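You operate a simulated robot arm through the tools that you are given. There is no shell and no other tool.

You are at the controls of a simulated robot arm. One attempt, no reset.

TASK
Put things in order on the bench top across from the hood marked wave. At the end: the yellow sanding block stands on top of the grey square steel weight marked one; the grey block brush stands where the yellow sanding block stood; the purple capacitor stands on top of the black case (marked "ASPEN"); the white tube with a pink foot stands where the grey block brush stood; whatever was shut is shut again. Leave all else as you found it, and nothing knocked over.

Only the result counts: the job must be done as asked and must still hold three seconds after the hand-in. Knocking over, shifting, dropping, spilling or breaking anything else fails it.

THE ROBOT
A 6-joint arm with a two-finger parallel gripper, fixed in place. Base frame: the origin is at the foot of the arm, x ahead of it, y to its left, z up; the work surface is at about z = 0.8. Readings come in m, degrees, newtons and seconds.
With the tool pointing down near the work surface it reaches from about 0.34 to 0.76 m from the base axis. Its first joint turns from -66.0 to 66.0 degrees. Payload 2.45 kg.
The tool frame sits at the grasp point between the pads (the TCP): z along the fingers, y along the line on which they close. The tips reach 0.024 m beyond it. The gripper opens to 0.068 m. The fingers are 0.017 m wide and 0.01 m thick; the gripper's body (0.04 by 0.07 m) begins 0.041 m behind the TCP.
Orientation is that of the tool frame in the base frame, as a unit quaternion [x, y, z, w]. With the fingers straight down and closing along the base's y, the tool's x points along the base's -x, its y along +y and its z along -z.

THE INTERFACE
- The arm moves only by the tool send_rows. Its argument "increments" is a list of rows, each an object of numbers (a shift or turn left out is 0, a gripper value left out holds the last): "x", "y", "z": the shift along the base's x, y, z in units of 500 mm (1.0 is 500 mm); "rx", "ry", "rz": the turn, a rotation vector about the base's x, y, z in units of 45 degrees (1.0 is 45 degrees); "jaw": the gripper command, from -1 (shut) to 1 (fully open), values between in proportion. In form: [{"x": .., "y": .., "z": .., "rx": .., "ry": .., "rz": .., "jaw": ..}, ...]. A call has 1 to 20 rows; each row is the pose to reach, as a shift and turn from the pose commanded when the call began. A call with a number of a shift or a turn outside -1 to 1 is refused whole. Each row takes 0.2 s and may step no farther than 0.05 m and 8.6 degrees from the row before; otherwise, or with a gripper value out of range, the whole call is refused. Where a pose cannot be reached the arm comes as near as it can. A force on the tool above 40 N (or 10 N above the force at the start of the call, whichever is more), or a blocked arm, ends the call early, and 0.2 s more pass. Each finger travels about 0.108 m/s and halts on what it meets, pressing with about 30 N; the grip force reading is that of the motor and also rises with nothing between the fingers. The clock runs only during rows and for 0.2 s after the last one: add rows that repeat a pose to give the fingers time. The reply holds the time, the measured pose of the TCP, the force on the tool along the base axes, the opening and the grip force, in the units named above and with some noise, with the torque about the TCP (base axes, N m) and any sound that the robot's microphone picked up.
- Cameras (640 x 400 px; columns grow to the right, rows downward): "scene" is fixed at [0.1783, 0.4503, 1.4346]; the picture's right is [-0.39, -0.92, 0.00], its down [-0.74, 0.31, -0.60] and it looks along [0.55, -0.23, -0.80] (base axes); focal length 337 px, centre (320, 200). "wrist" rides on the gripper at [0.084, 0.011, -0.075] in the tool frame; the picture's right is [-0.13, 0.99, 0.00], its down [-0.60, -0.08, -0.79] and it looks along [-0.79, -0.10, 0.61] (tool axes); focal length 251 px, centre (320, 200). There is no depth. A picture from a camera that has moved, and an enlarged one, comes with that camera's place and axes in the base frame and with its lens.
- get_image(camera): a new picture of that camera. No time passes.
- close_up(camera, box): a new picture of the part [left, top, right, bottom] of that camera's present view, enlarged. No time passes.
- finish_job(): hands the job in; it is judged then, once.

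Places have to be worked out from the pictures, the camera data and where the tool is seen. Open the gripper and draw the arm clear of the work before you hand the job in, unless the task says otherwise.

The tools are called after ">>>" by a JSON object that holds its "name" and its "arguments". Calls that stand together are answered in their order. send_rows: Moves the arm, as the interface text tells. Its arguments: {"type":"object","properties":{"increments":{"type":"array"}},"required":["increments"]} The other tools are called the same way: get_image (camera) takes a picture; close_up (camera, box) takes an enlarged picture of a part of a camera's view; finish_job () hands the job in.

At the start:

```text
time: 0.0
tcp_pos: [0.4582, 0.1957, 1.0545]
tcp_rot: [0.0, 1.0, 0.0, 0.0]
force: [0.3, -0.4, 0.1]
wrist_torque: [-0.01, 0.0, -0.01]
width: 0.0677
finger_force: 0.1
```

scene: 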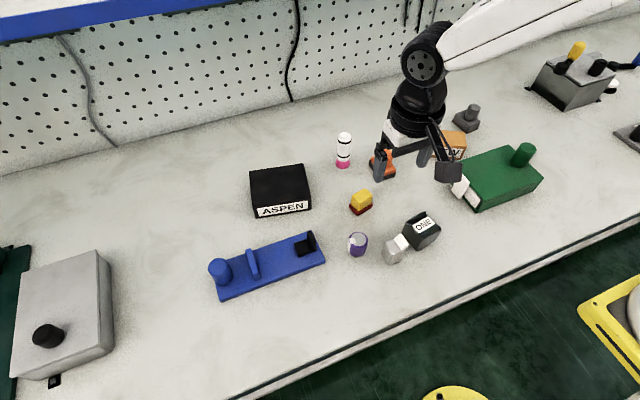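
wrist: 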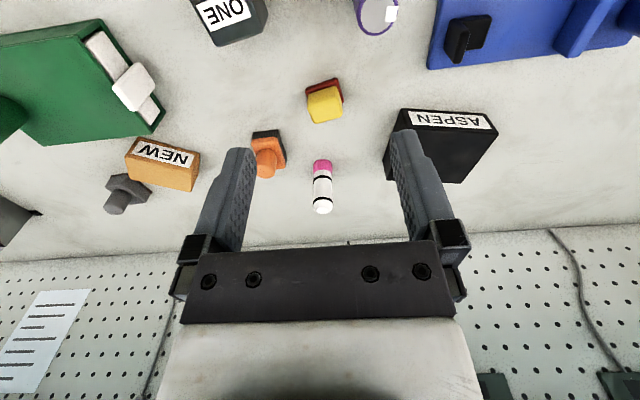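

I start by looking more closely at the scene to identify each object before moving.

>>> {"name": "close_up", "arguments": {"camera": "scene", "box": [200, 110, 480, 310]}}

>>> {"name": "close_up", "arguments": {"camera": "scene", "box": [320, 120, 480, 220]}}

>>> {"name": "close_up", "arguments": {"camera": "scene", "box": [320, 190, 480, 290]}}

>>> {"name": "close_up", "arguments": {"camera": "wrist", "box": [160, 0, 480, 200]}}

>>> {"name": "close_up", "arguments": {"camera": "scene", "box": [440, 20, 640, 220]}}

```text
2.00 times, centred on (340, 210) of scene
camera zoom: at [0.1783, 0.4503, 1.4346], right [-0.39, -0.92, 0.0], down [-0.74, 0.31, -0.6], along [0.55, -0.23, -0.8], focal length 673 px, centre (280, 180)
```

zoom: 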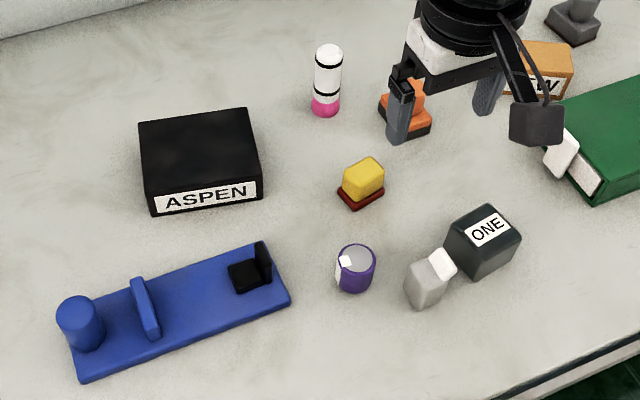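

```text
4.00 times, centred on (400, 170) of scene
camera zoom: at [0.1783, 0.4503, 1.4346], right [-0.39, -0.92, 0.0], down [-0.74, 0.31, -0.6], along [0.55, -0.23, -0.8], focal length 1346 px, centre (0, 320)
```

zoom: 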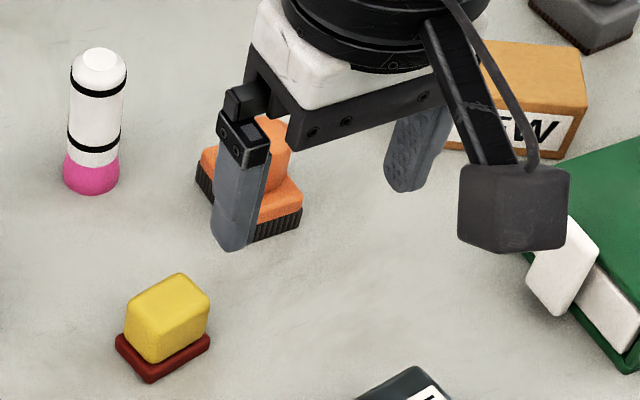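

```text
4.00 times, centred on (400, 240) of scene
camera zoom: at [0.1783, 0.4503, 1.4346], right [-0.39, -0.92, 0.0], down [-0.74, 0.31, -0.6], along [0.55, -0.23, -0.8], focal length 1346 px, centre (0, 40)
```

zoom: 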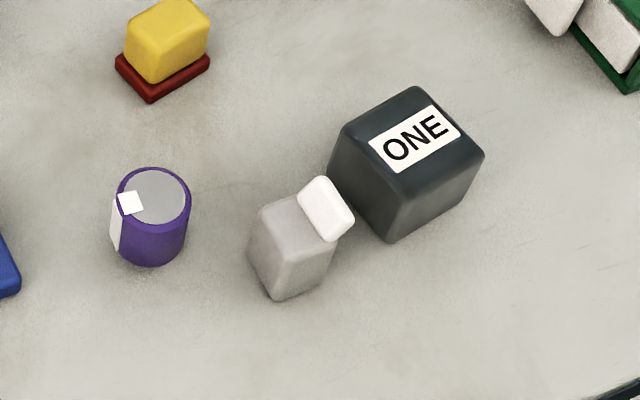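

```text
2.00 times, centred on (320, 100) of wrist
camera zoom: at [0.3734, 0.2073, 1.1284], right [0.13, 0.99, 0.0], down [0.6, -0.08, 0.79], along [0.79, -0.1, -0.61], focal length 503 px, centre (320, 400)
```

zoom: 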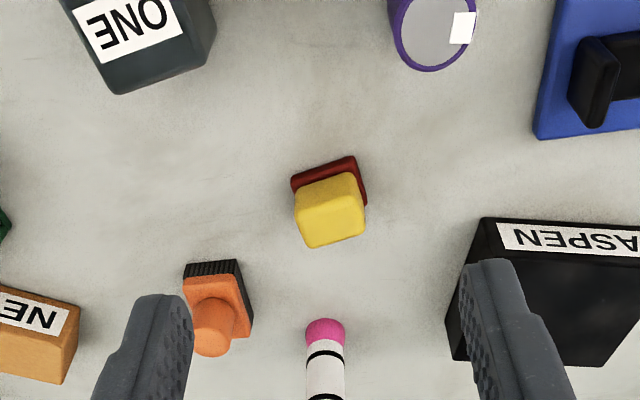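

```text
2.00 times, centred on (540, 120) of scene
camera zoom: at [0.1783, 0.4503, 1.4346], right [-0.39, -0.92, 0.0], down [-0.74, 0.31, -0.6], along [0.55, -0.23, -0.8], focal length 673 px, centre (-120, 360)
```

zoom: 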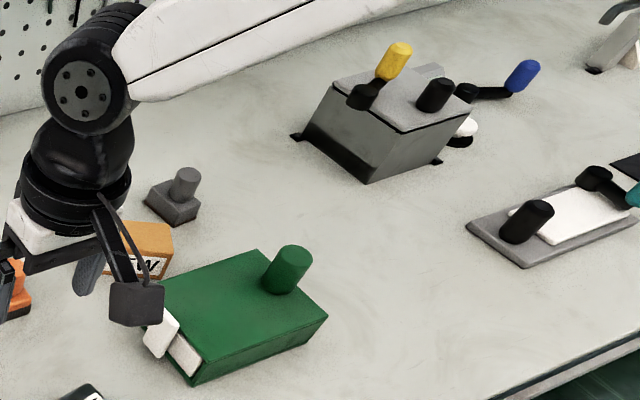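

The pictures show yellow block at about (0.56, 0.19), weight at (0.44, 0.10), capacitor (0.47, 0.24), tube (0.69, 0.17), grey brush about (0.70, -0.21), and case (0.655, 0.345). I lower the arm a little for a nearer wrist view of the yellow block and its neighbours.

>>> {"name": "send_rows", "arguments": {"increments": [{"x": -0.03, "z": -0.08, "jaw": 1}, {"x": -0.06, "z": -0.16}, {"x": -0.08, "z": -0.22}, {"x": -0.08, "z": -0.22}]}}

>>> {"name": "get_image", "arguments": {"camera": "wrist"}}

>>> {"name": "close_up", "arguments": {"camera": "wrist", "box": [240, 50, 400, 150]}}

```text
time: 1.0
tcp_pos: [0.4203, 0.1963, 0.9459]
tcp_rot: [0.0, 1.0, 0.0, -0.001]
force: [0.2, 0.7, 0.6]
wrist_torque: [-0.01, 0.01, 0.01]
width: 0.068
finger_force: 0.1
```

```text
taken
camera wrist: at [0.334, 0.2072, 1.0191], right [0.13, 0.99, 0.0], down [0.6, -0.08, 0.79], along [0.79, -0.1, -0.61], focal length 251 px, centre (320, 200)
```

wrist: 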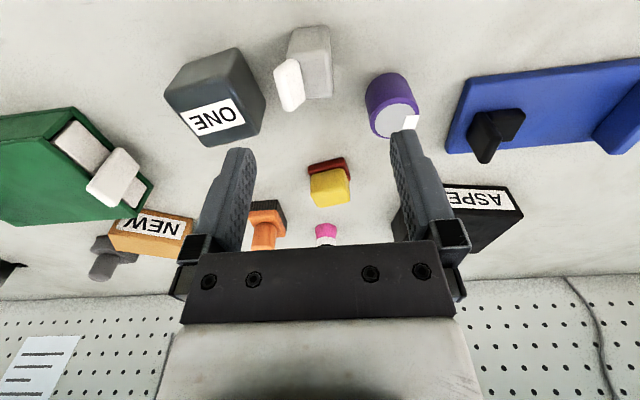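

```text
4.00 times, centred on (320, 100) of wrist
camera zoom: at [0.334, 0.2072, 1.0191], right [0.13, 0.99, 0.0], down [0.6, -0.08, 0.79], along [0.79, -0.1, -0.61], focal length 1006 px, centre (320, 600)
```

zoom: 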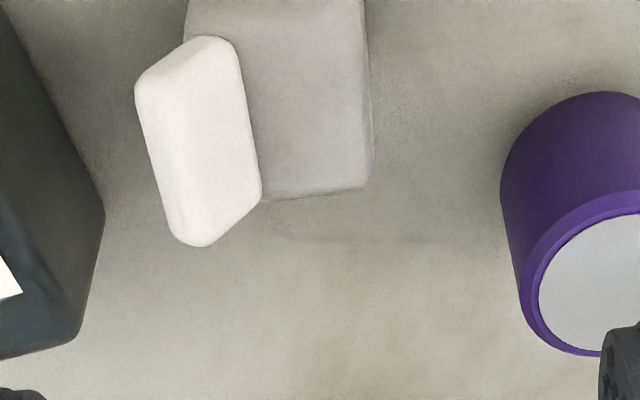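

The grey/white piece stands next to the weight and must stay untouched. I zoom on the weight, yellow block, and capacitor from this nearer view.

>>> {"name": "close_up", "arguments": {"camera": "wrist", "box": [150, 20, 310, 120]}}

>>> {"name": "close_up", "arguments": {"camera": "wrist", "box": [280, 140, 380, 220]}}

>>> {"name": "close_up", "arguments": {"camera": "wrist", "box": [140, 30, 300, 150]}}

>>> {"name": "close_up", "arguments": {"camera": "wrist", "box": [60, 170, 220, 300]}}

>>> {"name": "close_up", "arguments": {"camera": "wrist", "box": [340, 60, 440, 150]}}

```text
4.00 times, centred on (230, 70) of wrist
camera zoom: at [0.334, 0.2072, 1.0191], right [0.13, 0.99, 0.0], down [0.6, -0.08, 0.79], along [0.79, -0.1, -0.61], focal length 1006 px, centre (680, 720)
```

zoom: 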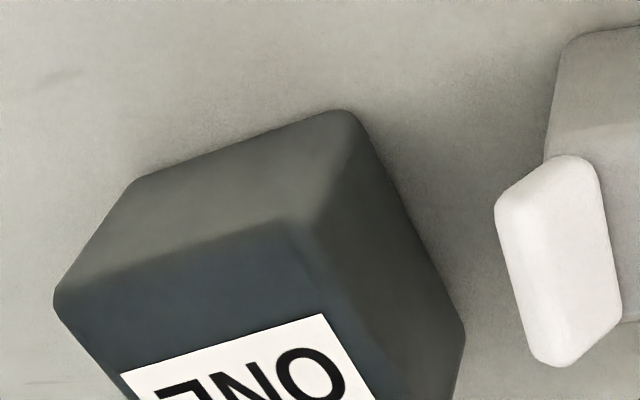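

```text
5.00 times, centred on (330, 180) of wrist
camera zoom: at [0.334, 0.2072, 1.0191], right [0.13, 0.99, 0.0], down [0.6, -0.08, 0.79], along [0.79, -0.1, -0.61], focal length 1257 px, centre (270, 300)
```

zoom: 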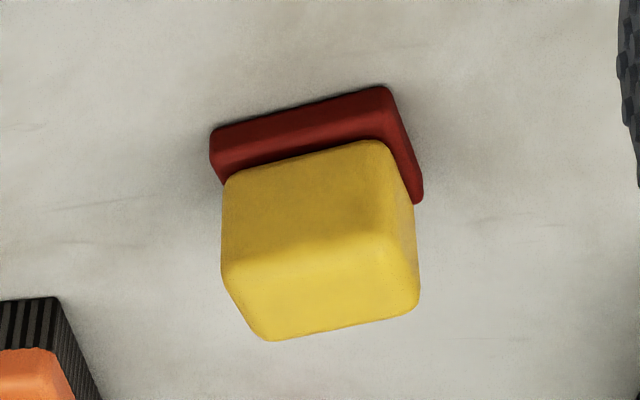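

```text
3.33 times, centred on (220, 90) of wrist
camera zoom: at [0.334, 0.2072, 1.0191], right [0.13, 0.99, 0.0], down [0.6, -0.08, 0.79], along [0.79, -0.1, -0.61], focal length 838 px, centre (653, 567)
```

zoom: 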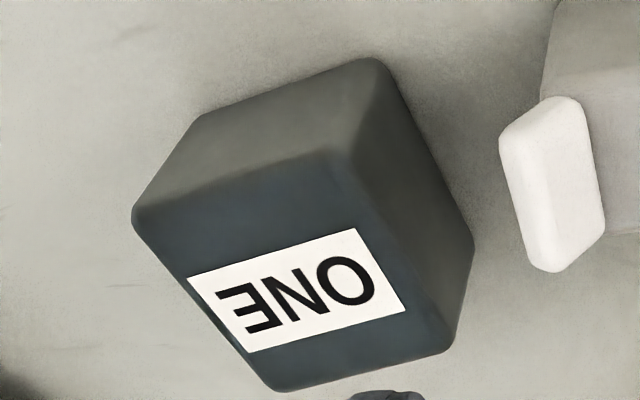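

```text
3.08 times, centred on (140, 235) of wrist
camera zoom: at [0.334, 0.2072, 1.0191], right [0.13, 0.99, 0.0], down [0.6, -0.08, 0.79], along [0.79, -0.1, -0.61], focal length 774 px, centre (874, 92)
```

zoom: 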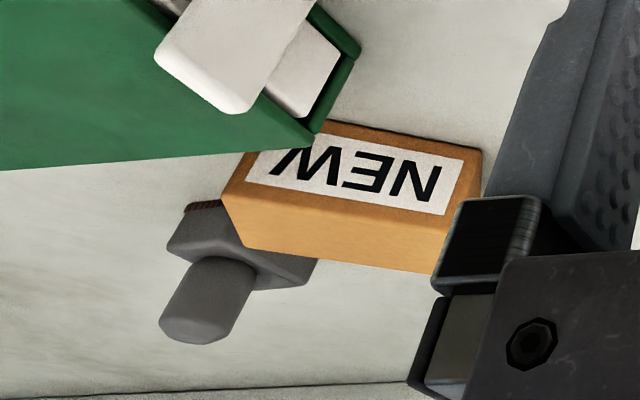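

```text
4.44 times, centred on (390, 105) of wrist
camera zoom: at [0.334, 0.2072, 1.0191], right [0.13, 0.99, 0.0], down [0.6, -0.08, 0.79], along [0.79, -0.1, -0.61], focal length 1118 px, centre (9, 622)
```

zoom: 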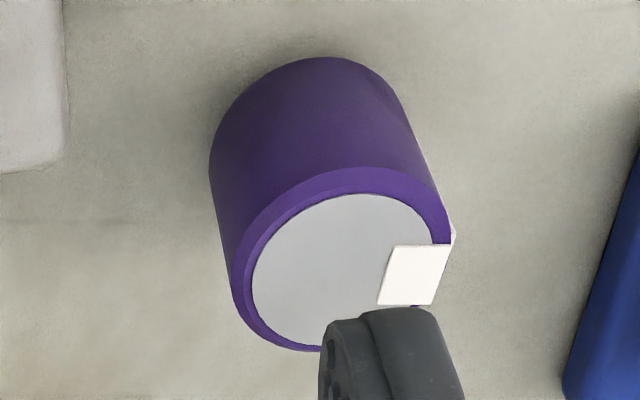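

Estimates for the yellow block: centre about (0.5615, 0.187), turned about +13°, yellow part from z≈0.812 to 0.841. I hover over it with the jaws open, turned 13°, and check alignment.

>>> {"name": "send_rows", "arguments": {"increments": [{"x": 0.09, "y": -0.005, "rz": 0.1, "jaw": 1}, {"x": 0.18, "y": -0.01, "rz": 0.2}, {"x": 0.27, "y": -0.016, "rz": 0.289}, {"x": 0.2866, "y": -0.0174, "rz": 0.289}, {"x": 0.2866, "y": -0.0174, "z": -0.05, "rz": 0.289}, {"x": 0.2866, "y": -0.0174, "z": -0.09, "rz": 0.289}]}}

>>> {"name": "get_image", "arguments": {"camera": "wrist"}}

>>> {"name": "close_up", "arguments": {"camera": "scene", "box": [310, 120, 470, 220]}}

```text
time: 2.4
tcp_pos: [0.563, 0.1885, 0.8993]
tcp_rot: [-0.114, 0.993, 0.0, 0.0]
force: [-0.5, 0.5, 0.4]
wrist_torque: [0.01, 0.02, -0.01]
width: 0.068
finger_force: 0.1
```

```text
taken
camera wrist: at [0.4771, 0.1797, 0.9727], right [-0.1, 1.0, 0.0], down [0.61, 0.06, 0.79], along [0.79, 0.08, -0.61], focal length 251 px, centre (320, 200)
```

wrist: 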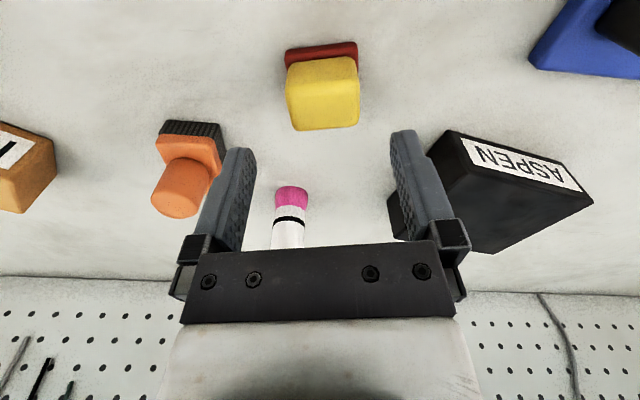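

```text
4.00 times, centred on (390, 170) of scene
camera zoom: at [0.1784, 0.4503, 1.4346], right [-0.39, -0.92, 0.0], down [-0.74, 0.31, -0.6], along [0.55, -0.23, -0.8], focal length 1346 px, centre (40, 320)
```

zoom: 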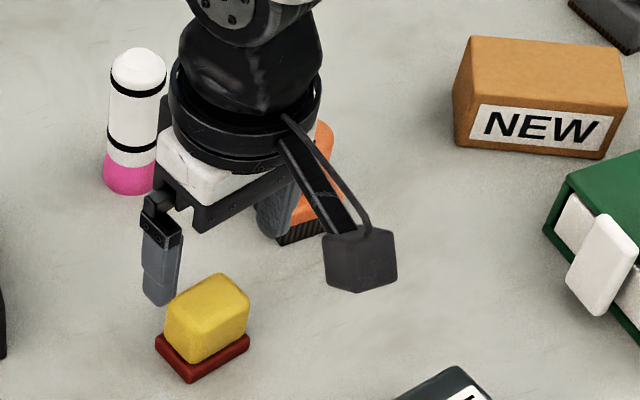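

The block lies centred between the fingers (its top centre at about (0.562, 0.191)). I lower to z≈0.838 so that the tips stay above the red foot, and close.

>>> {"name": "send_rows", "arguments": {"increments": [{"y": 0.004, "z": -0.06, "jaw": 1}, {"y": 0.004, "z": -0.1}, {"y": 0.004, "z": -0.123}, {"y": 0.004, "z": -0.123}]}}

>>> {"name": "get_image", "arguments": {"camera": "wrist"}}

>>> {"name": "close_up", "arguments": {"camera": "scene", "box": [310, 150, 410, 230]}}

```text
time: 3.4
tcp_pos: [0.563, 0.189, 0.839]
tcp_rot: [-0.113, 0.994, 0.0, -0.001]
force: [-0.3, -0.1, 0.1]
wrist_torque: [-0.03, -0.02, 0.03]
width: 0.0681
finger_force: 0.1
```

```text
taken
camera wrist: at [0.4757, 0.1809, 0.9129], right [-0.1, 1.0, 0.0], down [0.61, 0.06, 0.79], along [0.79, 0.08, -0.61], focal length 251 px, centre (320, 200)
```

wrist: 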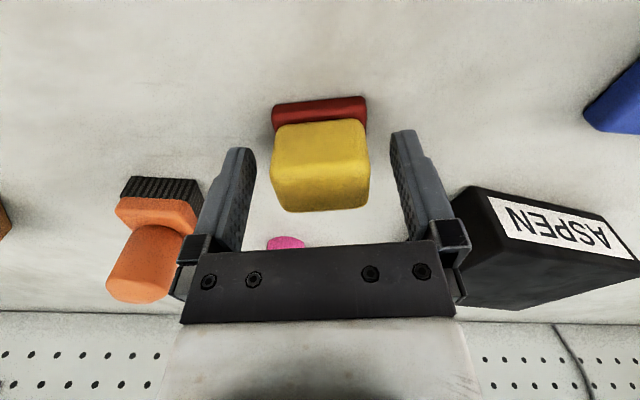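

```text
5.00 times, centred on (360, 190) of scene
camera zoom: at [0.1783, 0.4503, 1.4346], right [-0.39, -0.92, 0.0], down [-0.74, 0.31, -0.6], along [0.55, -0.23, -0.8], focal length 1683 px, centre (120, 250)
```

zoom: 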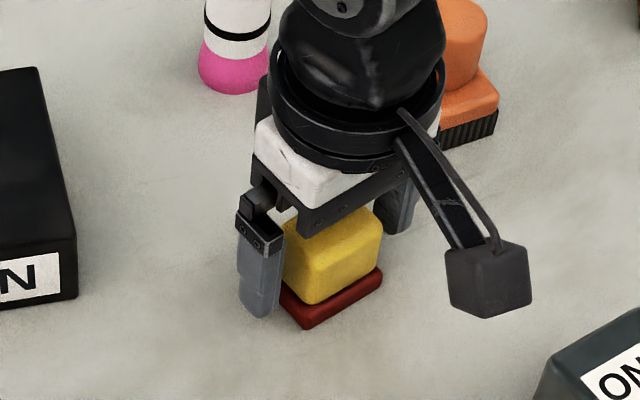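

Fingers sit on both sides of the yellow body. I check the fore-aft centring with a zoom before closing.

>>> {"name": "close_up", "arguments": {"camera": "wrist", "box": [220, 80, 420, 220]}}

```text
2.86 times, centred on (320, 150) of wrist
camera zoom: at [0.4757, 0.1809, 0.9129], right [-0.1, 1.0, 0.0], down [0.61, 0.06, 0.79], along [0.79, 0.08, -0.61], focal length 718 px, centre (320, 343)
```

zoom: 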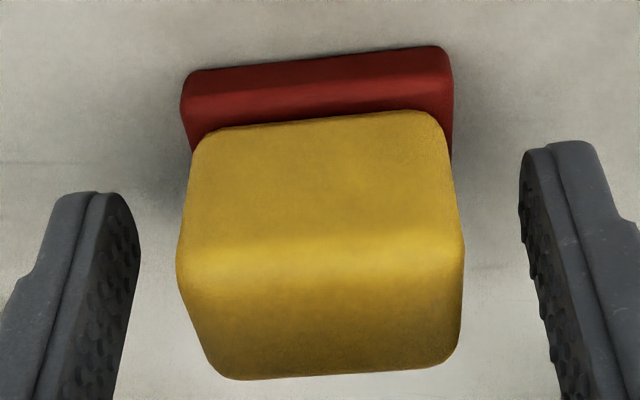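

Top face spans x≈0.5505–0.576, so the TCP at x=0.563 is centred. I close the jaws.

>>> {"name": "send_rows", "arguments": {"increments": [{"jaw": -1}, {"jaw": -1}, {"jaw": -1}, {"jaw": -1}]}}

>>> {"name": "close_up", "arguments": {"camera": "wrist", "box": [220, 80, 420, 220]}}

```text
time: 4.4
tcp_pos: [0.56, 0.1888, 0.8391]
tcp_rot: [-0.113, 0.994, 0.0, 0.0]
force: [0.8, 0.3, 1.0]
wrist_torque: [-0.01, -0.01, 0.04]
width: 0.0453
finger_force: 29.6
```

```text
2.86 times, centred on (320, 150) of wrist
camera zoom: at [0.4757, 0.1809, 0.9132], right [-0.1, 1.0, 0.0], down [0.61, 0.06, 0.79], along [0.79, 0.08, -0.61], focal length 718 px, centre (320, 343)
```

zoom: 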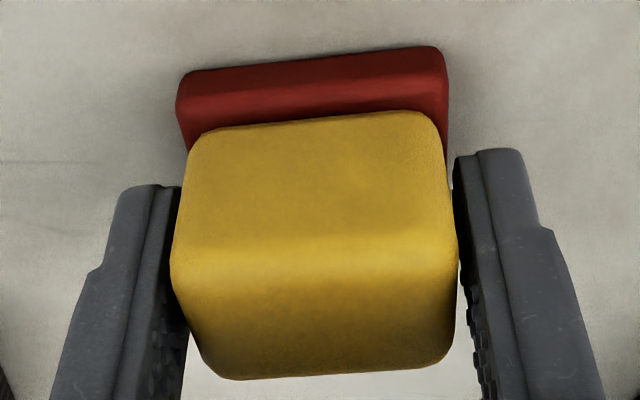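

The grip holds at 45 mm width with 30 N. I lift 0.12 m, and move over the weight at about (0.440, 0.108), turning -5° to line up with it.

>>> {"name": "send_rows", "arguments": {"increments": [{"z": 0.04, "jaw": -1}, {"z": 0.12}, {"z": 0.2}, {"z": 0.24}, {"x": -0.06, "y": -0.04, "z": 0.24}, {"x": -0.13, "y": -0.085, "z": 0.24, "rz": -0.05}, {"x": -0.2, "y": -0.13, "z": 0.24, "rz": -0.1}, {"x": -0.243, "y": -0.162, "z": 0.24, "rz": -0.11}, {"x": -0.243, "y": -0.162, "z": 0.24, "rz": -0.11}]}}

>>> {"name": "get_image", "arguments": {"camera": "wrist"}}

>>> {"name": "get_image", "arguments": {"camera": "scene"}}

>>> {"name": "close_up", "arguments": {"camera": "scene", "box": [340, 180, 500, 280]}}

```text
time: 6.4
tcp_pos: [0.4398, 0.1081, 0.9563]
tcp_rot: [-0.07, 0.998, 0.0, 0.0]
force: [0.1, 0.2, -1.5]
wrist_torque: [0.0, -0.02, 0.02]
width: 0.0455
finger_force: 30.1
```

```text
taken
camera wrist: at [0.3535, 0.1059, 1.0301], right [-0.01, 1.0, 0.0], down [0.61, 0.01, 0.79], along [0.79, 0.01, -0.61], focal length 251 px, centre (320, 200)
```

wrist: 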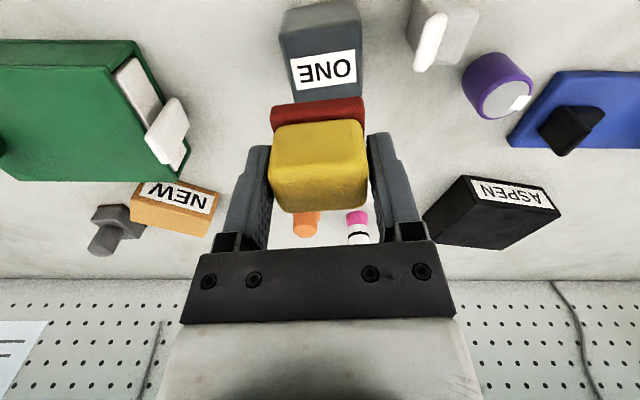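

```text
taken
```

scene: 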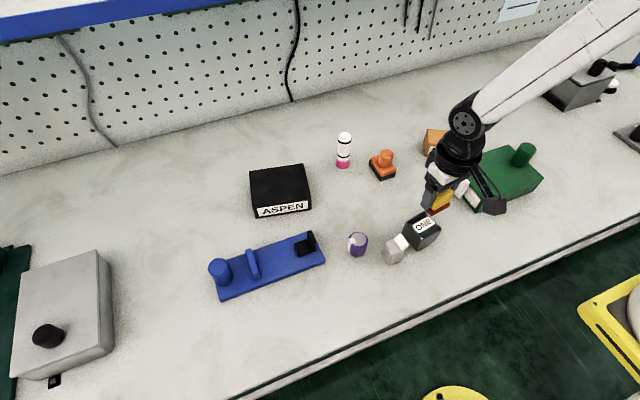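

```text
4.00 times, centred on (420, 230) of scene
camera zoom: at [0.1783, 0.4503, 1.4346], right [-0.39, -0.92, 0.0], down [-0.74, 0.31, -0.6], along [0.55, -0.23, -0.8], focal length 1346 px, centre (-80, 80)
```

zoom: 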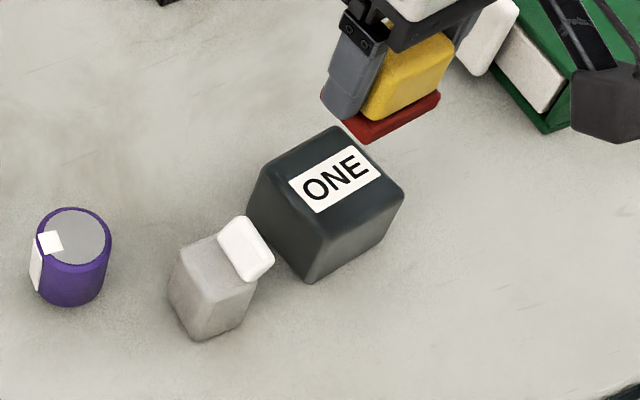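

The block is held well above. I zoom in on the weight in the wrist view to fix its centre and height.

>>> {"name": "close_up", "arguments": {"camera": "wrist", "box": [260, 0, 420, 100]}}

>>> {"name": "close_up", "arguments": {"camera": "wrist", "box": [380, 0, 540, 130]}}

```text
4.00 times, centred on (340, 50) of wrist
camera zoom: at [0.3535, 0.1059, 1.0301], right [-0.01, 1.0, 0.0], down [0.61, 0.01, 0.79], along [0.79, 0.01, -0.61], focal length 1006 px, centre (240, 800)
```

zoom: 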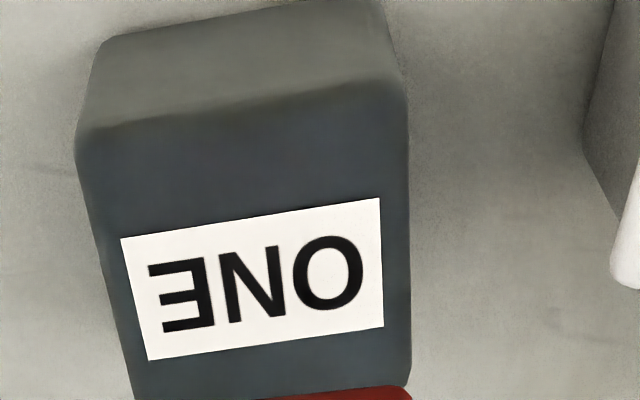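

```text
3.08 times, centred on (460, 65) of wrist
camera zoom: at [0.3535, 0.1059, 1.0301], right [-0.01, 1.0, 0.0], down [0.61, 0.01, 0.79], along [0.79, 0.01, -0.61], focal length 774 px, centre (-111, 615)
```

zoom: 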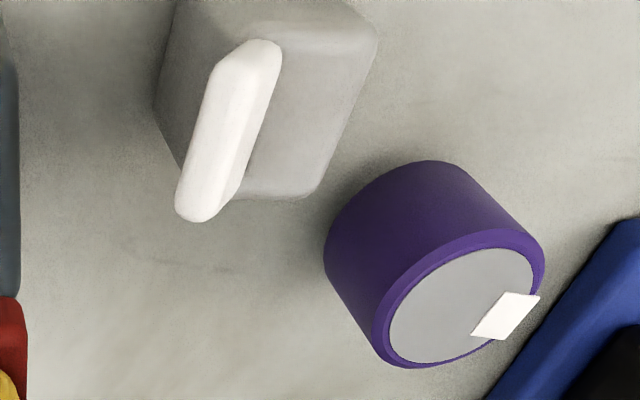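

The weight's top is centred at about (0.440, 0.109), near z≈0.846. I descend to about 6 mm above expected contact and look.

>>> {"name": "send_rows", "arguments": {"increments": [{"y": 0.002, "z": -0.05, "jaw": -1}, {"y": 0.002, "z": -0.1}, {"y": 0.002, "z": -0.125}, {"y": 0.002, "z": -0.136}, {"y": 0.002, "z": -0.136}]}}

>>> {"name": "close_up", "arguments": {"camera": "scene", "box": [370, 180, 490, 270]}}

>>> {"name": "get_image", "arguments": {"camera": "wrist"}}

```text
time: 7.6
tcp_pos: [0.4396, 0.1087, 0.89]
tcp_rot: [-0.07, 0.998, 0.0, 0.0]
force: [-0.1, 0.1, -0.6]
wrist_torque: [-0.01, -0.02, 0.02]
width: 0.0455
finger_force: 30.0
```

```text
4.44 times, centred on (430, 225) of scene
camera zoom: at [0.1784, 0.4503, 1.4346], right [-0.39, -0.92, 0.0], down [-0.74, 0.31, -0.6], along [0.55, -0.23, -0.8], focal length 1496 px, centre (-169, 89)
```

zoom: 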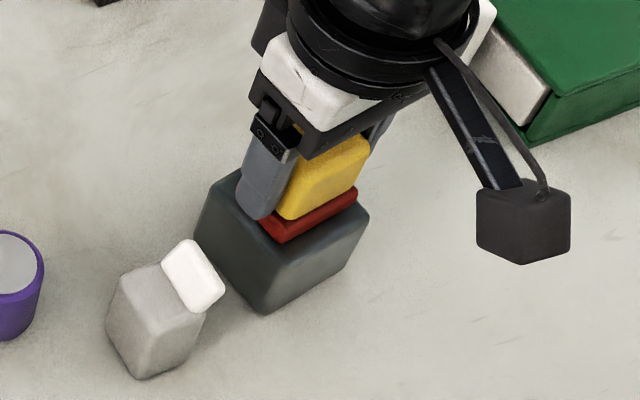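

```text
taken
camera wrist: at [0.3541, 0.109, 0.9637], right [-0.01, 1.0, 0.0], down [0.61, 0.01, 0.79], along [0.79, 0.01, -0.61], focal length 251 px, centre (320, 200)
```

wrist: 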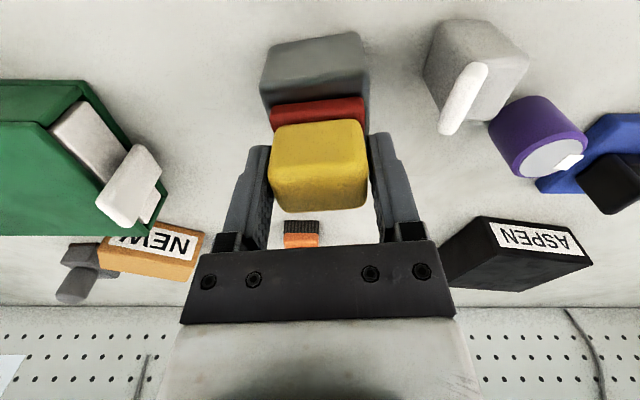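

The block is centred above the weight with a small gap. I go down in small steps, watching the force.

>>> {"name": "send_rows", "arguments": {"increments": [{"z": -0.004, "jaw": -1}, {"z": -0.006}, {"z": -0.006}]}}

```text
time: 8.3
tcp_pos: [0.4401, 0.1111, 0.8881]
tcp_rot: [-0.071, 0.997, 0.0, 0.0]
force: [-5.4, -0.9, 13.0]
wrist_torque: [-0.04, 0.03, -0.01]
width: 0.0453
finger_force: 30.1
stopped in row 3: the force on the tool passed its limit at 40 N (the readings are from after the stop); the commanded pose is now the measured one
```

Contact was felt at z≈0.888 and the arm stopped, so the block now rests on the weight. I check the picture before letting go.

>>> {"name": "close_up", "arguments": {"camera": "scene", "box": [370, 180, 490, 270]}}

>>> {"name": "close_up", "arguments": {"camera": "wrist", "box": [240, 10, 400, 220]}}

```text
4.44 times, centred on (430, 225) of scene
camera zoom: at [0.1781, 0.4502, 1.4347], right [-0.39, -0.92, 0.0], down [-0.74, 0.31, -0.6], along [0.55, -0.23, -0.8], focal length 1496 px, centre (-169, 89)
```

zoom: 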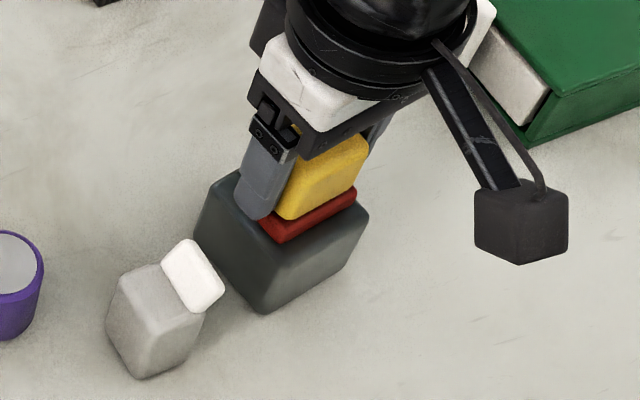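

```text
1.90 times, centred on (320, 115) of wrist
camera zoom: at [0.3546, 0.1089, 0.9627], right [-0.01, 1.0, 0.0], down [0.61, 0.01, 0.79], along [0.79, 0.01, -0.61], focal length 479 px, centre (320, 362)
```

zoom: 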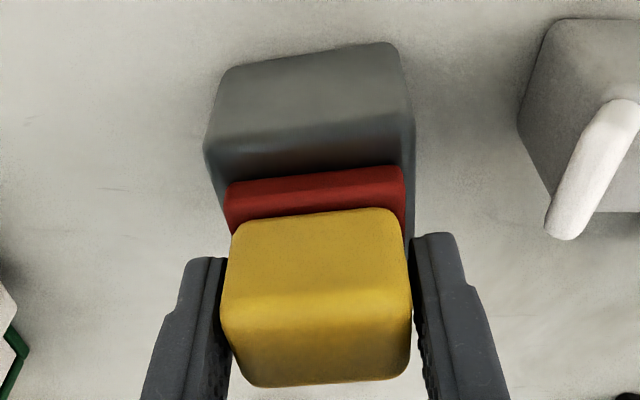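

The red foot rests squarely on the weight's top. I release with a partial opening (to stay clear of the white slab), and rise straight up.

>>> {"name": "send_rows", "arguments": {"increments": [{"jaw": 0.55}, {"jaw": 0.6}, {"jaw": 0.6}, {"jaw": 0.6}]}}

>>> {"name": "close_up", "arguments": {"camera": "wrist", "box": [240, 10, 400, 220]}}

```text
time: 9.3
tcp_pos: [0.4406, 0.1094, 0.8872]
tcp_rot: [-0.07, 0.998, 0.0, 0.0]
force: [0.1, -0.3, 0.6]
wrist_torque: [0.0, 0.05, 0.02]
width: 0.0545
finger_force: 0.1
```

```text
1.90 times, centred on (320, 115) of wrist
camera zoom: at [0.3549, 0.109, 0.9622], right [-0.01, 1.0, 0.0], down [0.61, 0.01, 0.79], along [0.79, 0.01, -0.61], focal length 479 px, centre (320, 362)
```

zoom: 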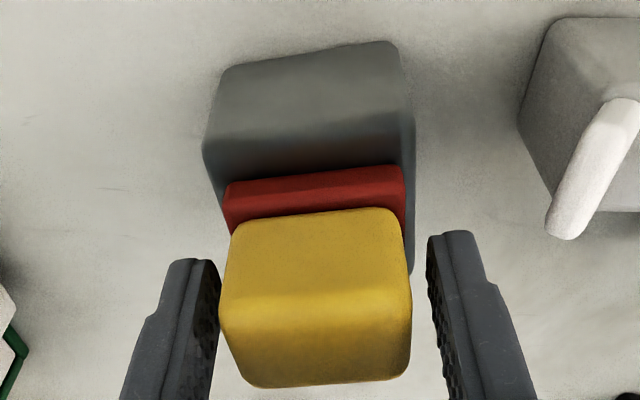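

Released; the left gap is small, so I shift 2 mm that way and open slightly more before rising.

>>> {"name": "send_rows", "arguments": {"increments": [{"y": -0.004, "jaw": 0.75}, {"y": -0.004, "jaw": 0.75}, {"y": -0.004, "z": 0.02}, {"y": -0.004, "z": 0.06}, {"y": -0.004, "z": 0.12}, {"y": -0.004, "z": 0.2}, {"y": -0.004, "z": 0.24}]}}

>>> {"name": "get_image", "arguments": {"camera": "wrist"}}

>>> {"name": "get_image", "arguments": {"camera": "scene"}}

>>> {"name": "close_up", "arguments": {"camera": "wrist", "box": [40, 150, 240, 290]}}

```text
time: 10.9
tcp_pos: [0.4411, 0.1079, 1.0064]
tcp_rot: [-0.071, 0.998, 0.0, 0.0]
force: [0.4, 0.5, -0.4]
wrist_torque: [-0.01, 0.01, 0.03]
width: 0.0592
finger_force: 0.1
```

```text
taken
camera wrist: at [0.3556, 0.1069, 1.0815], right [-0.01, 1.0, 0.0], down [0.61, 0.01, 0.79], along [0.79, 0.01, -0.61], focal length 251 px, centre (320, 200)
```

wrist: 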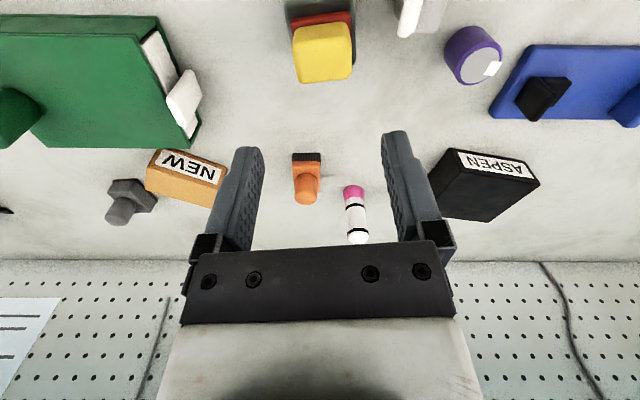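

```text
taken
```

scene: 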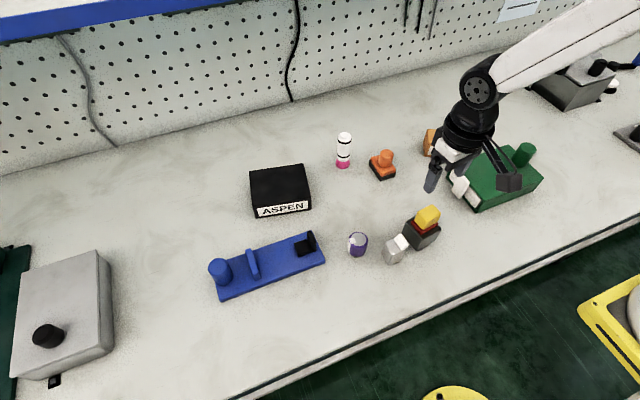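

```text
2.86 times, centred on (140, 220) of wrist
camera zoom: at [0.3556, 0.1069, 1.0815], right [-0.01, 1.0, 0.0], down [0.61, 0.01, 0.79], along [0.79, 0.01, -0.61], focal length 718 px, centre (834, 143)
```

zoom: 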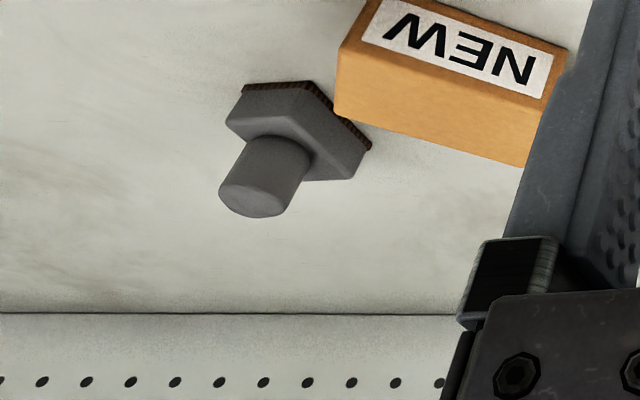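

The yellow block stands on the weight. I now travel over to view the grey brush more closely, staying at z≈1.0 above everything.

>>> {"name": "send_rows", "arguments": {"increments": [{"x": 0.035, "y": -0.075, "jaw": 1}, {"x": 0.07, "y": -0.15}, {"x": 0.105, "y": -0.225}, {"x": 0.14, "y": -0.3}, {"x": 0.175, "y": -0.375}, {"x": 0.21, "y": -0.45}, {"x": 0.245, "y": -0.525}, {"x": 0.28, "y": -0.6}, {"x": 0.28, "y": -0.6, "z": -0.04}, {"x": 0.28, "y": -0.6, "z": -0.04}]}}

>>> {"name": "get_image", "arguments": {"camera": "wrist"}}

>>> {"name": "get_image", "arguments": {"camera": "scene"}}

```text
time: 13.2
tcp_pos: [0.5828, -0.1922, 0.9857]
tcp_rot: [-0.069, 0.998, 0.0, 0.0]
force: [0.4, -0.1, 0.3]
wrist_torque: [0.01, 0.03, -0.03]
width: 0.068
finger_force: 0.0
```

```text
taken
camera wrist: at [0.4959, -0.1926, 1.0605], right [-0.01, 1.0, 0.0], down [0.61, 0.01, 0.79], along [0.79, 0.01, -0.61], focal length 251 px, centre (320, 200)
```

wrist: 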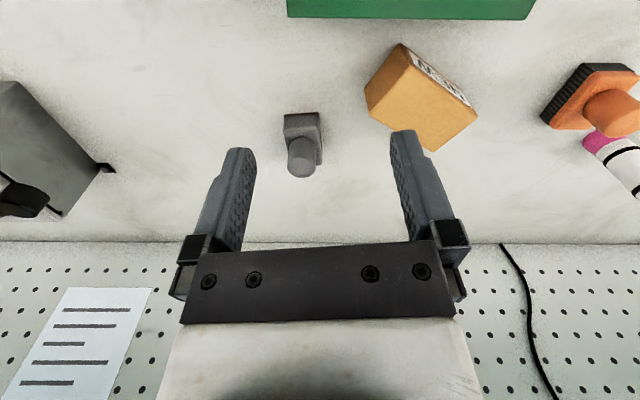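

```text
taken
```

scene: 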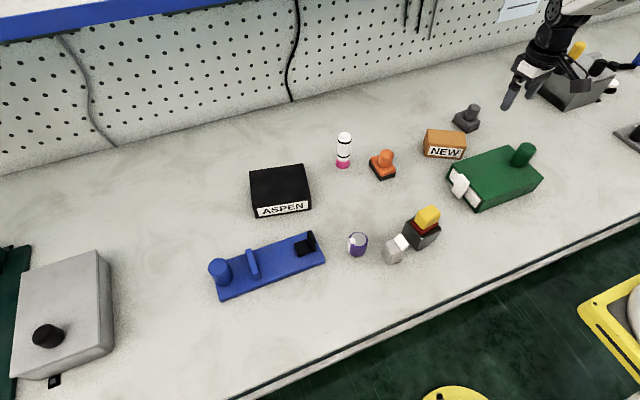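

>>> {"name": "close_up", "arguments": {"camera": "wrist", "box": [260, 90, 360, 190]}}

>>> {"name": "close_up", "arguments": {"camera": "scene", "box": [410, 80, 510, 170]}}

```text
4.00 times, centred on (310, 140) of wrist
camera zoom: at [0.4959, -0.1926, 1.0605], right [-0.01, 1.0, 0.0], down [0.61, 0.01, 0.79], along [0.79, 0.01, -0.61], focal length 1006 px, centre (360, 440)
```

zoom: 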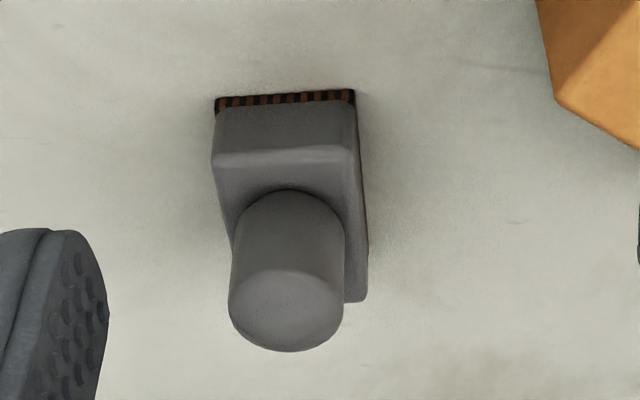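

```text
4.44 times, centred on (460, 125) of scene
camera zoom: at [0.1784, 0.4503, 1.4346], right [-0.39, -0.92, 0.0], down [-0.74, 0.31, -0.6], along [0.55, -0.23, -0.8], focal length 1496 px, centre (-302, 533)
```

zoom: 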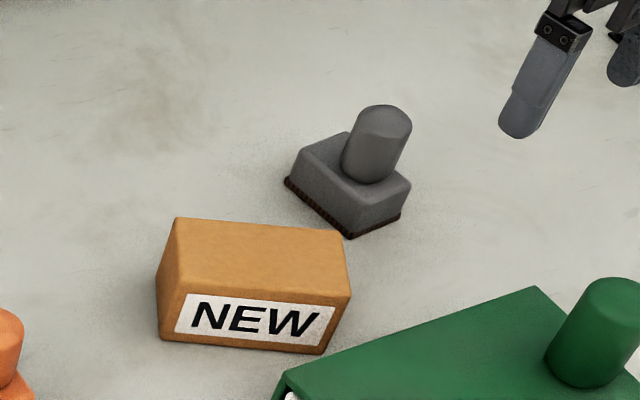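

The brush has a base of about 41 × 57 mm centred at (0.700, -0.2115), with an upright handle of about 32 mm diameter from z≈0.823 to 0.857. I hover over it to check alignment before gripping the handle.

>>> {"name": "send_rows", "arguments": {"increments": [{"x": 0.08, "y": -0.013, "z": -0.02, "rz": -0.03, "jaw": 1}, {"x": 0.16, "y": -0.027, "z": -0.05, "rz": -0.067}, {"x": 0.238, "y": -0.04, "z": -0.09, "rz": -0.067}, {"x": 0.238, "y": -0.04, "z": -0.134, "rz": -0.067}, {"x": 0.238, "y": -0.04, "z": -0.164, "rz": -0.067}, {"x": 0.238, "y": -0.04, "z": -0.164, "rz": -0.067}]}}

>>> {"name": "get_image", "arguments": {"camera": "wrist"}}

>>> {"name": "close_up", "arguments": {"camera": "scene", "box": [410, 60, 530, 160]}}

```text
time: 14.6
tcp_pos: [0.6997, -0.2111, 0.9059]
tcp_rot: [-0.043, 0.999, 0.0, 0.001]
force: [-0.4, 0.1, -0.2]
wrist_torque: [0.0, -0.01, 0.03]
width: 0.068
finger_force: 0.0
```

```text
taken
camera wrist: at [0.6134, -0.2079, 0.981], right [0.04, 1.0, 0.0], down [0.61, -0.03, 0.79], along [0.79, -0.03, -0.61], focal length 251 px, centre (320, 200)
```

wrist: 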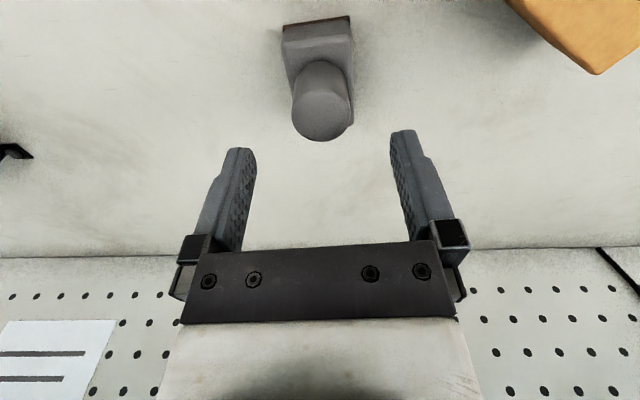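

```text
4.00 times, centred on (470, 110) of scene
camera zoom: at [0.1784, 0.4503, 1.4346], right [-0.39, -0.92, 0.0], down [-0.74, 0.31, -0.6], along [0.55, -0.23, -0.8], focal length 1346 px, centre (-280, 560)
```

zoom: 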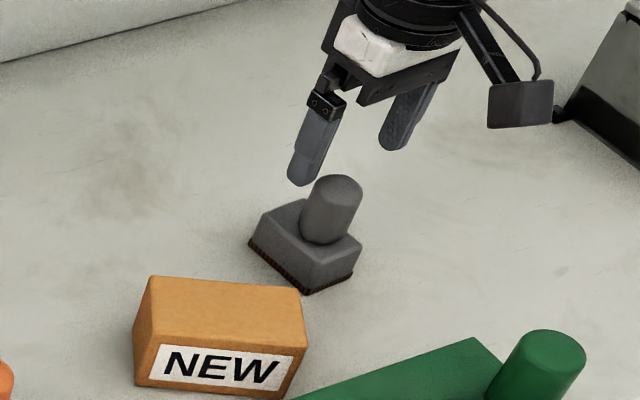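

Handle top is centred at about (0.697, -0.211), between the fingers. I lower to z≈0.852 and close on the handle.

>>> {"name": "send_rows", "arguments": {"increments": [{"x": -0.003, "z": -0.06, "jaw": 1}, {"x": -0.003, "z": -0.095}, {"x": -0.003, "z": -0.107}, {"x": -0.003, "z": -0.107}]}}

>>> {"name": "close_up", "arguments": {"camera": "wrist", "box": [210, 60, 430, 220]}}

>>> {"name": "close_up", "arguments": {"camera": "scene", "box": [410, 70, 530, 160]}}

```text
time: 15.6
tcp_pos: [0.6991, -0.2131, 0.8538]
tcp_rot: [-0.044, 0.999, 0.0, 0.001]
force: [-0.5, 0.2, 0.4]
wrist_torque: [-0.04, 0.02, -0.01]
width: 0.0677
finger_force: 0.0
```

```text
2.50 times, centred on (320, 140) of wrist
camera zoom: at [0.6136, -0.2097, 0.9264], right [0.04, 1.0, 0.0], down [0.61, -0.03, 0.79], along [0.79, -0.03, -0.61], focal length 629 px, centre (320, 350)
```

zoom: 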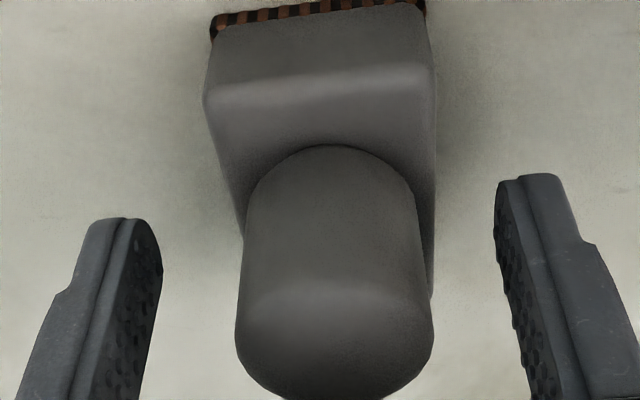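

```text
4.44 times, centred on (470, 115) of scene
camera zoom: at [0.1783, 0.4503, 1.4346], right [-0.39, -0.92, 0.0], down [-0.74, 0.31, -0.6], along [0.55, -0.23, -0.8], focal length 1496 px, centre (-347, 578)
```

zoom: 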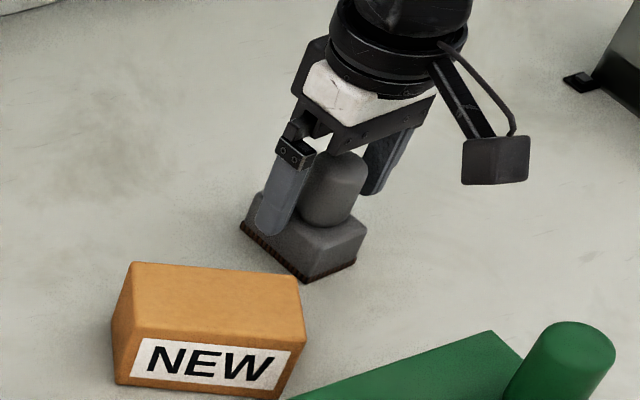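

The handle is centred between the fingers and the tips are just above the base. I close.

>>> {"name": "send_rows", "arguments": {"increments": [{"jaw": -1}, {"jaw": -1}, {"jaw": -1}, {"jaw": -1}]}}

>>> {"name": "close_up", "arguments": {"camera": "wrist", "box": [210, 60, 430, 220]}}

```text
time: 16.6
tcp_pos: [0.6997, -0.2145, 0.8533]
tcp_rot: [-0.043, 0.999, 0.001, 0.0]
force: [0.2, 0.0, 0.3]
wrist_torque: [-0.02, 0.0, -0.01]
width: 0.0402
finger_force: 30.1
```

```text
2.50 times, centred on (320, 140) of wrist
camera zoom: at [0.6135, -0.2097, 0.9266], right [0.04, 1.0, 0.0], down [0.61, -0.03, 0.79], along [0.79, -0.03, -0.61], focal length 629 px, centre (320, 350)
```

zoom: 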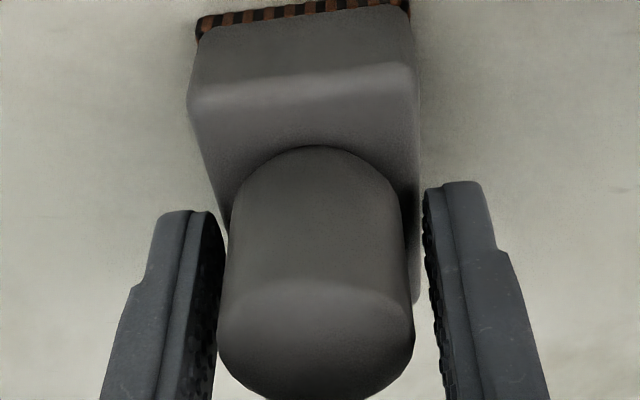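

Gripped at 40 mm (30 N). I lift to z≈0.98 and carry the brush over to the yellow block's old place at (0.5625, 0.190).

>>> {"name": "send_rows", "arguments": {"increments": [{"z": 0.03, "jaw": -1}, {"z": 0.1}, {"z": 0.18}, {"z": 0.26}, {"x": -0.02, "y": 0.06, "z": 0.26}, {"x": -0.048, "y": 0.14, "z": 0.26}, {"x": -0.076, "y": 0.223, "z": 0.26}, {"x": -0.104, "y": 0.306, "z": 0.26}, {"x": -0.132, "y": 0.389, "z": 0.26}, {"x": -0.16, "y": 0.472, "z": 0.26}, {"x": -0.188, "y": 0.555, "z": 0.26}, {"x": -0.216, "y": 0.638, "z": 0.26}, {"x": -0.244, "y": 0.721, "z": 0.26}, {"x": -0.266, "y": 0.78, "z": 0.26}, {"x": -0.274, "y": 0.8034, "z": 0.26}, {"x": -0.274, "y": 0.8034, "z": 0.26}]}}

>>> {"name": "get_image", "arguments": {"camera": "wrist"}}

>>> {"name": "get_image", "arguments": {"camera": "scene"}}

```text
time: 19.9
tcp_pos: [0.5628, 0.1897, 0.9809]
tcp_rot: [-0.044, 0.999, 0.0, -0.001]
force: [-0.3, -0.3, -0.8]
wrist_torque: [0.02, 0.0, -0.01]
width: 0.0401
finger_force: 30.1
```

```text
taken
camera wrist: at [0.4768, 0.1929, 1.0558], right [0.04, 1.0, 0.0], down [0.61, -0.03, 0.79], along [0.79, -0.03, -0.61], focal length 251 px, centre (320, 200)
```

wrist: 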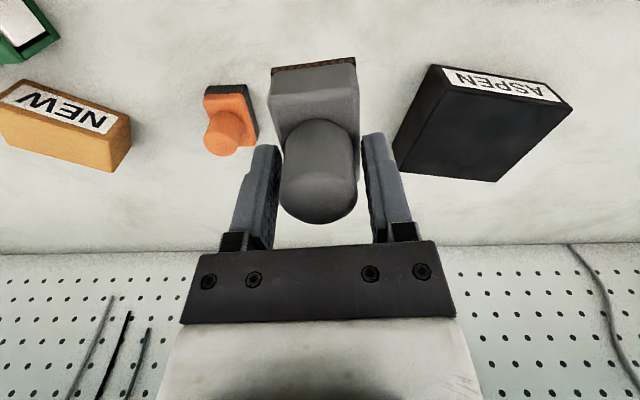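

```text
taken
```

scene: 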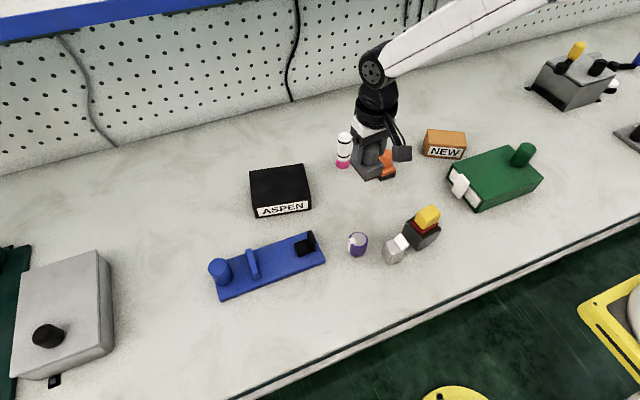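

The brush hangs above the free spot at (0.5625, 0.190). I lower it to the height it was gripped at.

>>> {"name": "send_rows", "arguments": {"increments": [{"z": -0.08, "jaw": -1}, {"z": -0.16}, {"z": -0.22}, {"z": -0.245}, {"z": -0.253}, {"z": -0.257}, {"z": -0.257}]}}

>>> {"name": "close_up", "arguments": {"camera": "scene", "box": [310, 130, 430, 230]}}

>>> {"name": "get_image", "arguments": {"camera": "wrist"}}

```text
time: 21.6
tcp_pos: [0.5616, 0.1908, 0.8534]
tcp_rot: [-0.043, 0.999, 0.0, 0.0]
force: [-0.3, -0.4, -0.4]
wrist_torque: [0.02, -0.02, 0.0]
width: 0.0402
finger_force: 30.2
```

```text
4.00 times, centred on (370, 180) of scene
camera zoom: at [0.1784, 0.4503, 1.4346], right [-0.39, -0.92, 0.0], down [-0.74, 0.31, -0.6], along [0.55, -0.23, -0.8], focal length 1346 px, centre (120, 280)
```

zoom: 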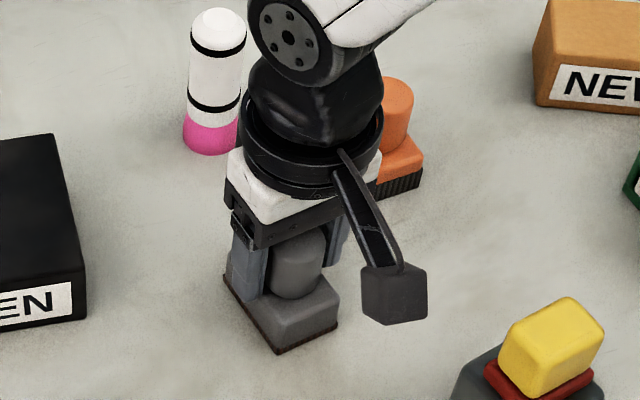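

```text
taken
camera wrist: at [0.4757, 0.1933, 0.9277], right [0.04, 1.0, 0.0], down [0.61, -0.03, 0.79], along [0.79, -0.03, -0.61], focal length 251 px, centre (320, 200)
```

wrist: 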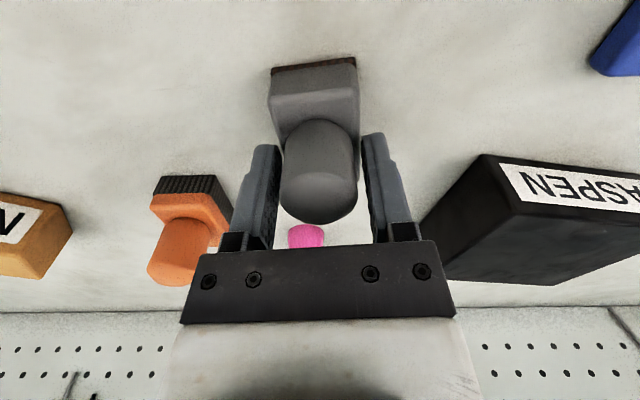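

No contact yet; about 1–2 mm of gap remains. I ease down another 1.5 mm in fine steps.

>>> {"name": "send_rows", "arguments": {"increments": [{"z": -0.001, "jaw": -1}, {"z": -0.002}, {"z": -0.003}, {"z": -0.003}]}}

```text
time: 22.6
tcp_pos: [0.5615, 0.1891, 0.8525]
tcp_rot: [-0.044, 0.999, 0.0, 0.0]
force: [0.2, 0.7, -1.5]
wrist_torque: [0.02, -0.02, -0.04]
width: 0.04
finger_force: 29.5
```

Still hanging (force about -1.5 N, near the brush's weight). I ease down a further 1.5 mm.

>>> {"name": "send_rows", "arguments": {"increments": [{"z": -0.001, "jaw": -1}, {"z": -0.002}, {"z": -0.003}, {"z": -0.003}]}}

```text
time: 23.6
tcp_pos: [0.5623, 0.1902, 0.8519]
tcp_rot: [-0.044, 0.999, 0.0, 0.0]
force: [-6.5, -1.4, 21.4]
wrist_torque: [-0.08, 0.35, -0.02]
width: 0.0399
finger_force: 30.1
```

Firm contact with the bench (21 N). I back off half a millimetre and open.

>>> {"name": "send_rows", "arguments": {"increments": [{"z": 0.001, "jaw": -1}, {"z": 0.001, "jaw": 0.3}, {"z": 0.001, "jaw": 1}, {"z": 0.001, "jaw": 1}, {"z": 0.001, "jaw": 1}]}}

>>> {"name": "close_up", "arguments": {"camera": "wrist", "box": [210, 40, 430, 240]}}

```text
time: 24.8
tcp_pos: [0.5615, 0.19, 0.8523]
tcp_rot: [-0.044, 0.999, 0.0, 0.0]
force: [0.1, -0.7, 0.4]
wrist_torque: [0.02, 0.01, 0.03]
width: 0.0679
finger_force: 0.0
```

```text
2.00 times, centred on (320, 140) of wrist
camera zoom: at [0.4761, 0.1932, 0.9261], right [0.04, 1.0, 0.0], down [0.61, -0.03, 0.79], along [0.79, -0.03, -0.61], focal length 503 px, centre (320, 320)
```

zoom: 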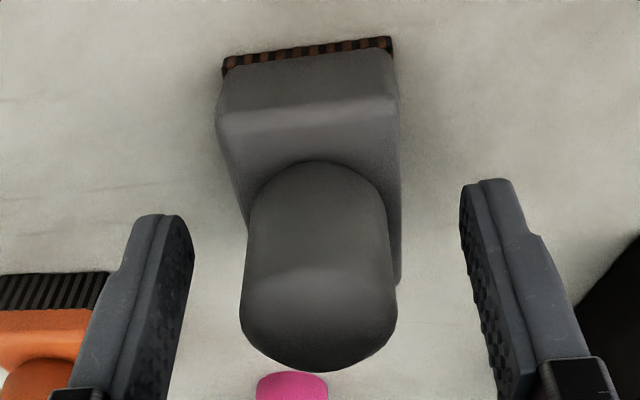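

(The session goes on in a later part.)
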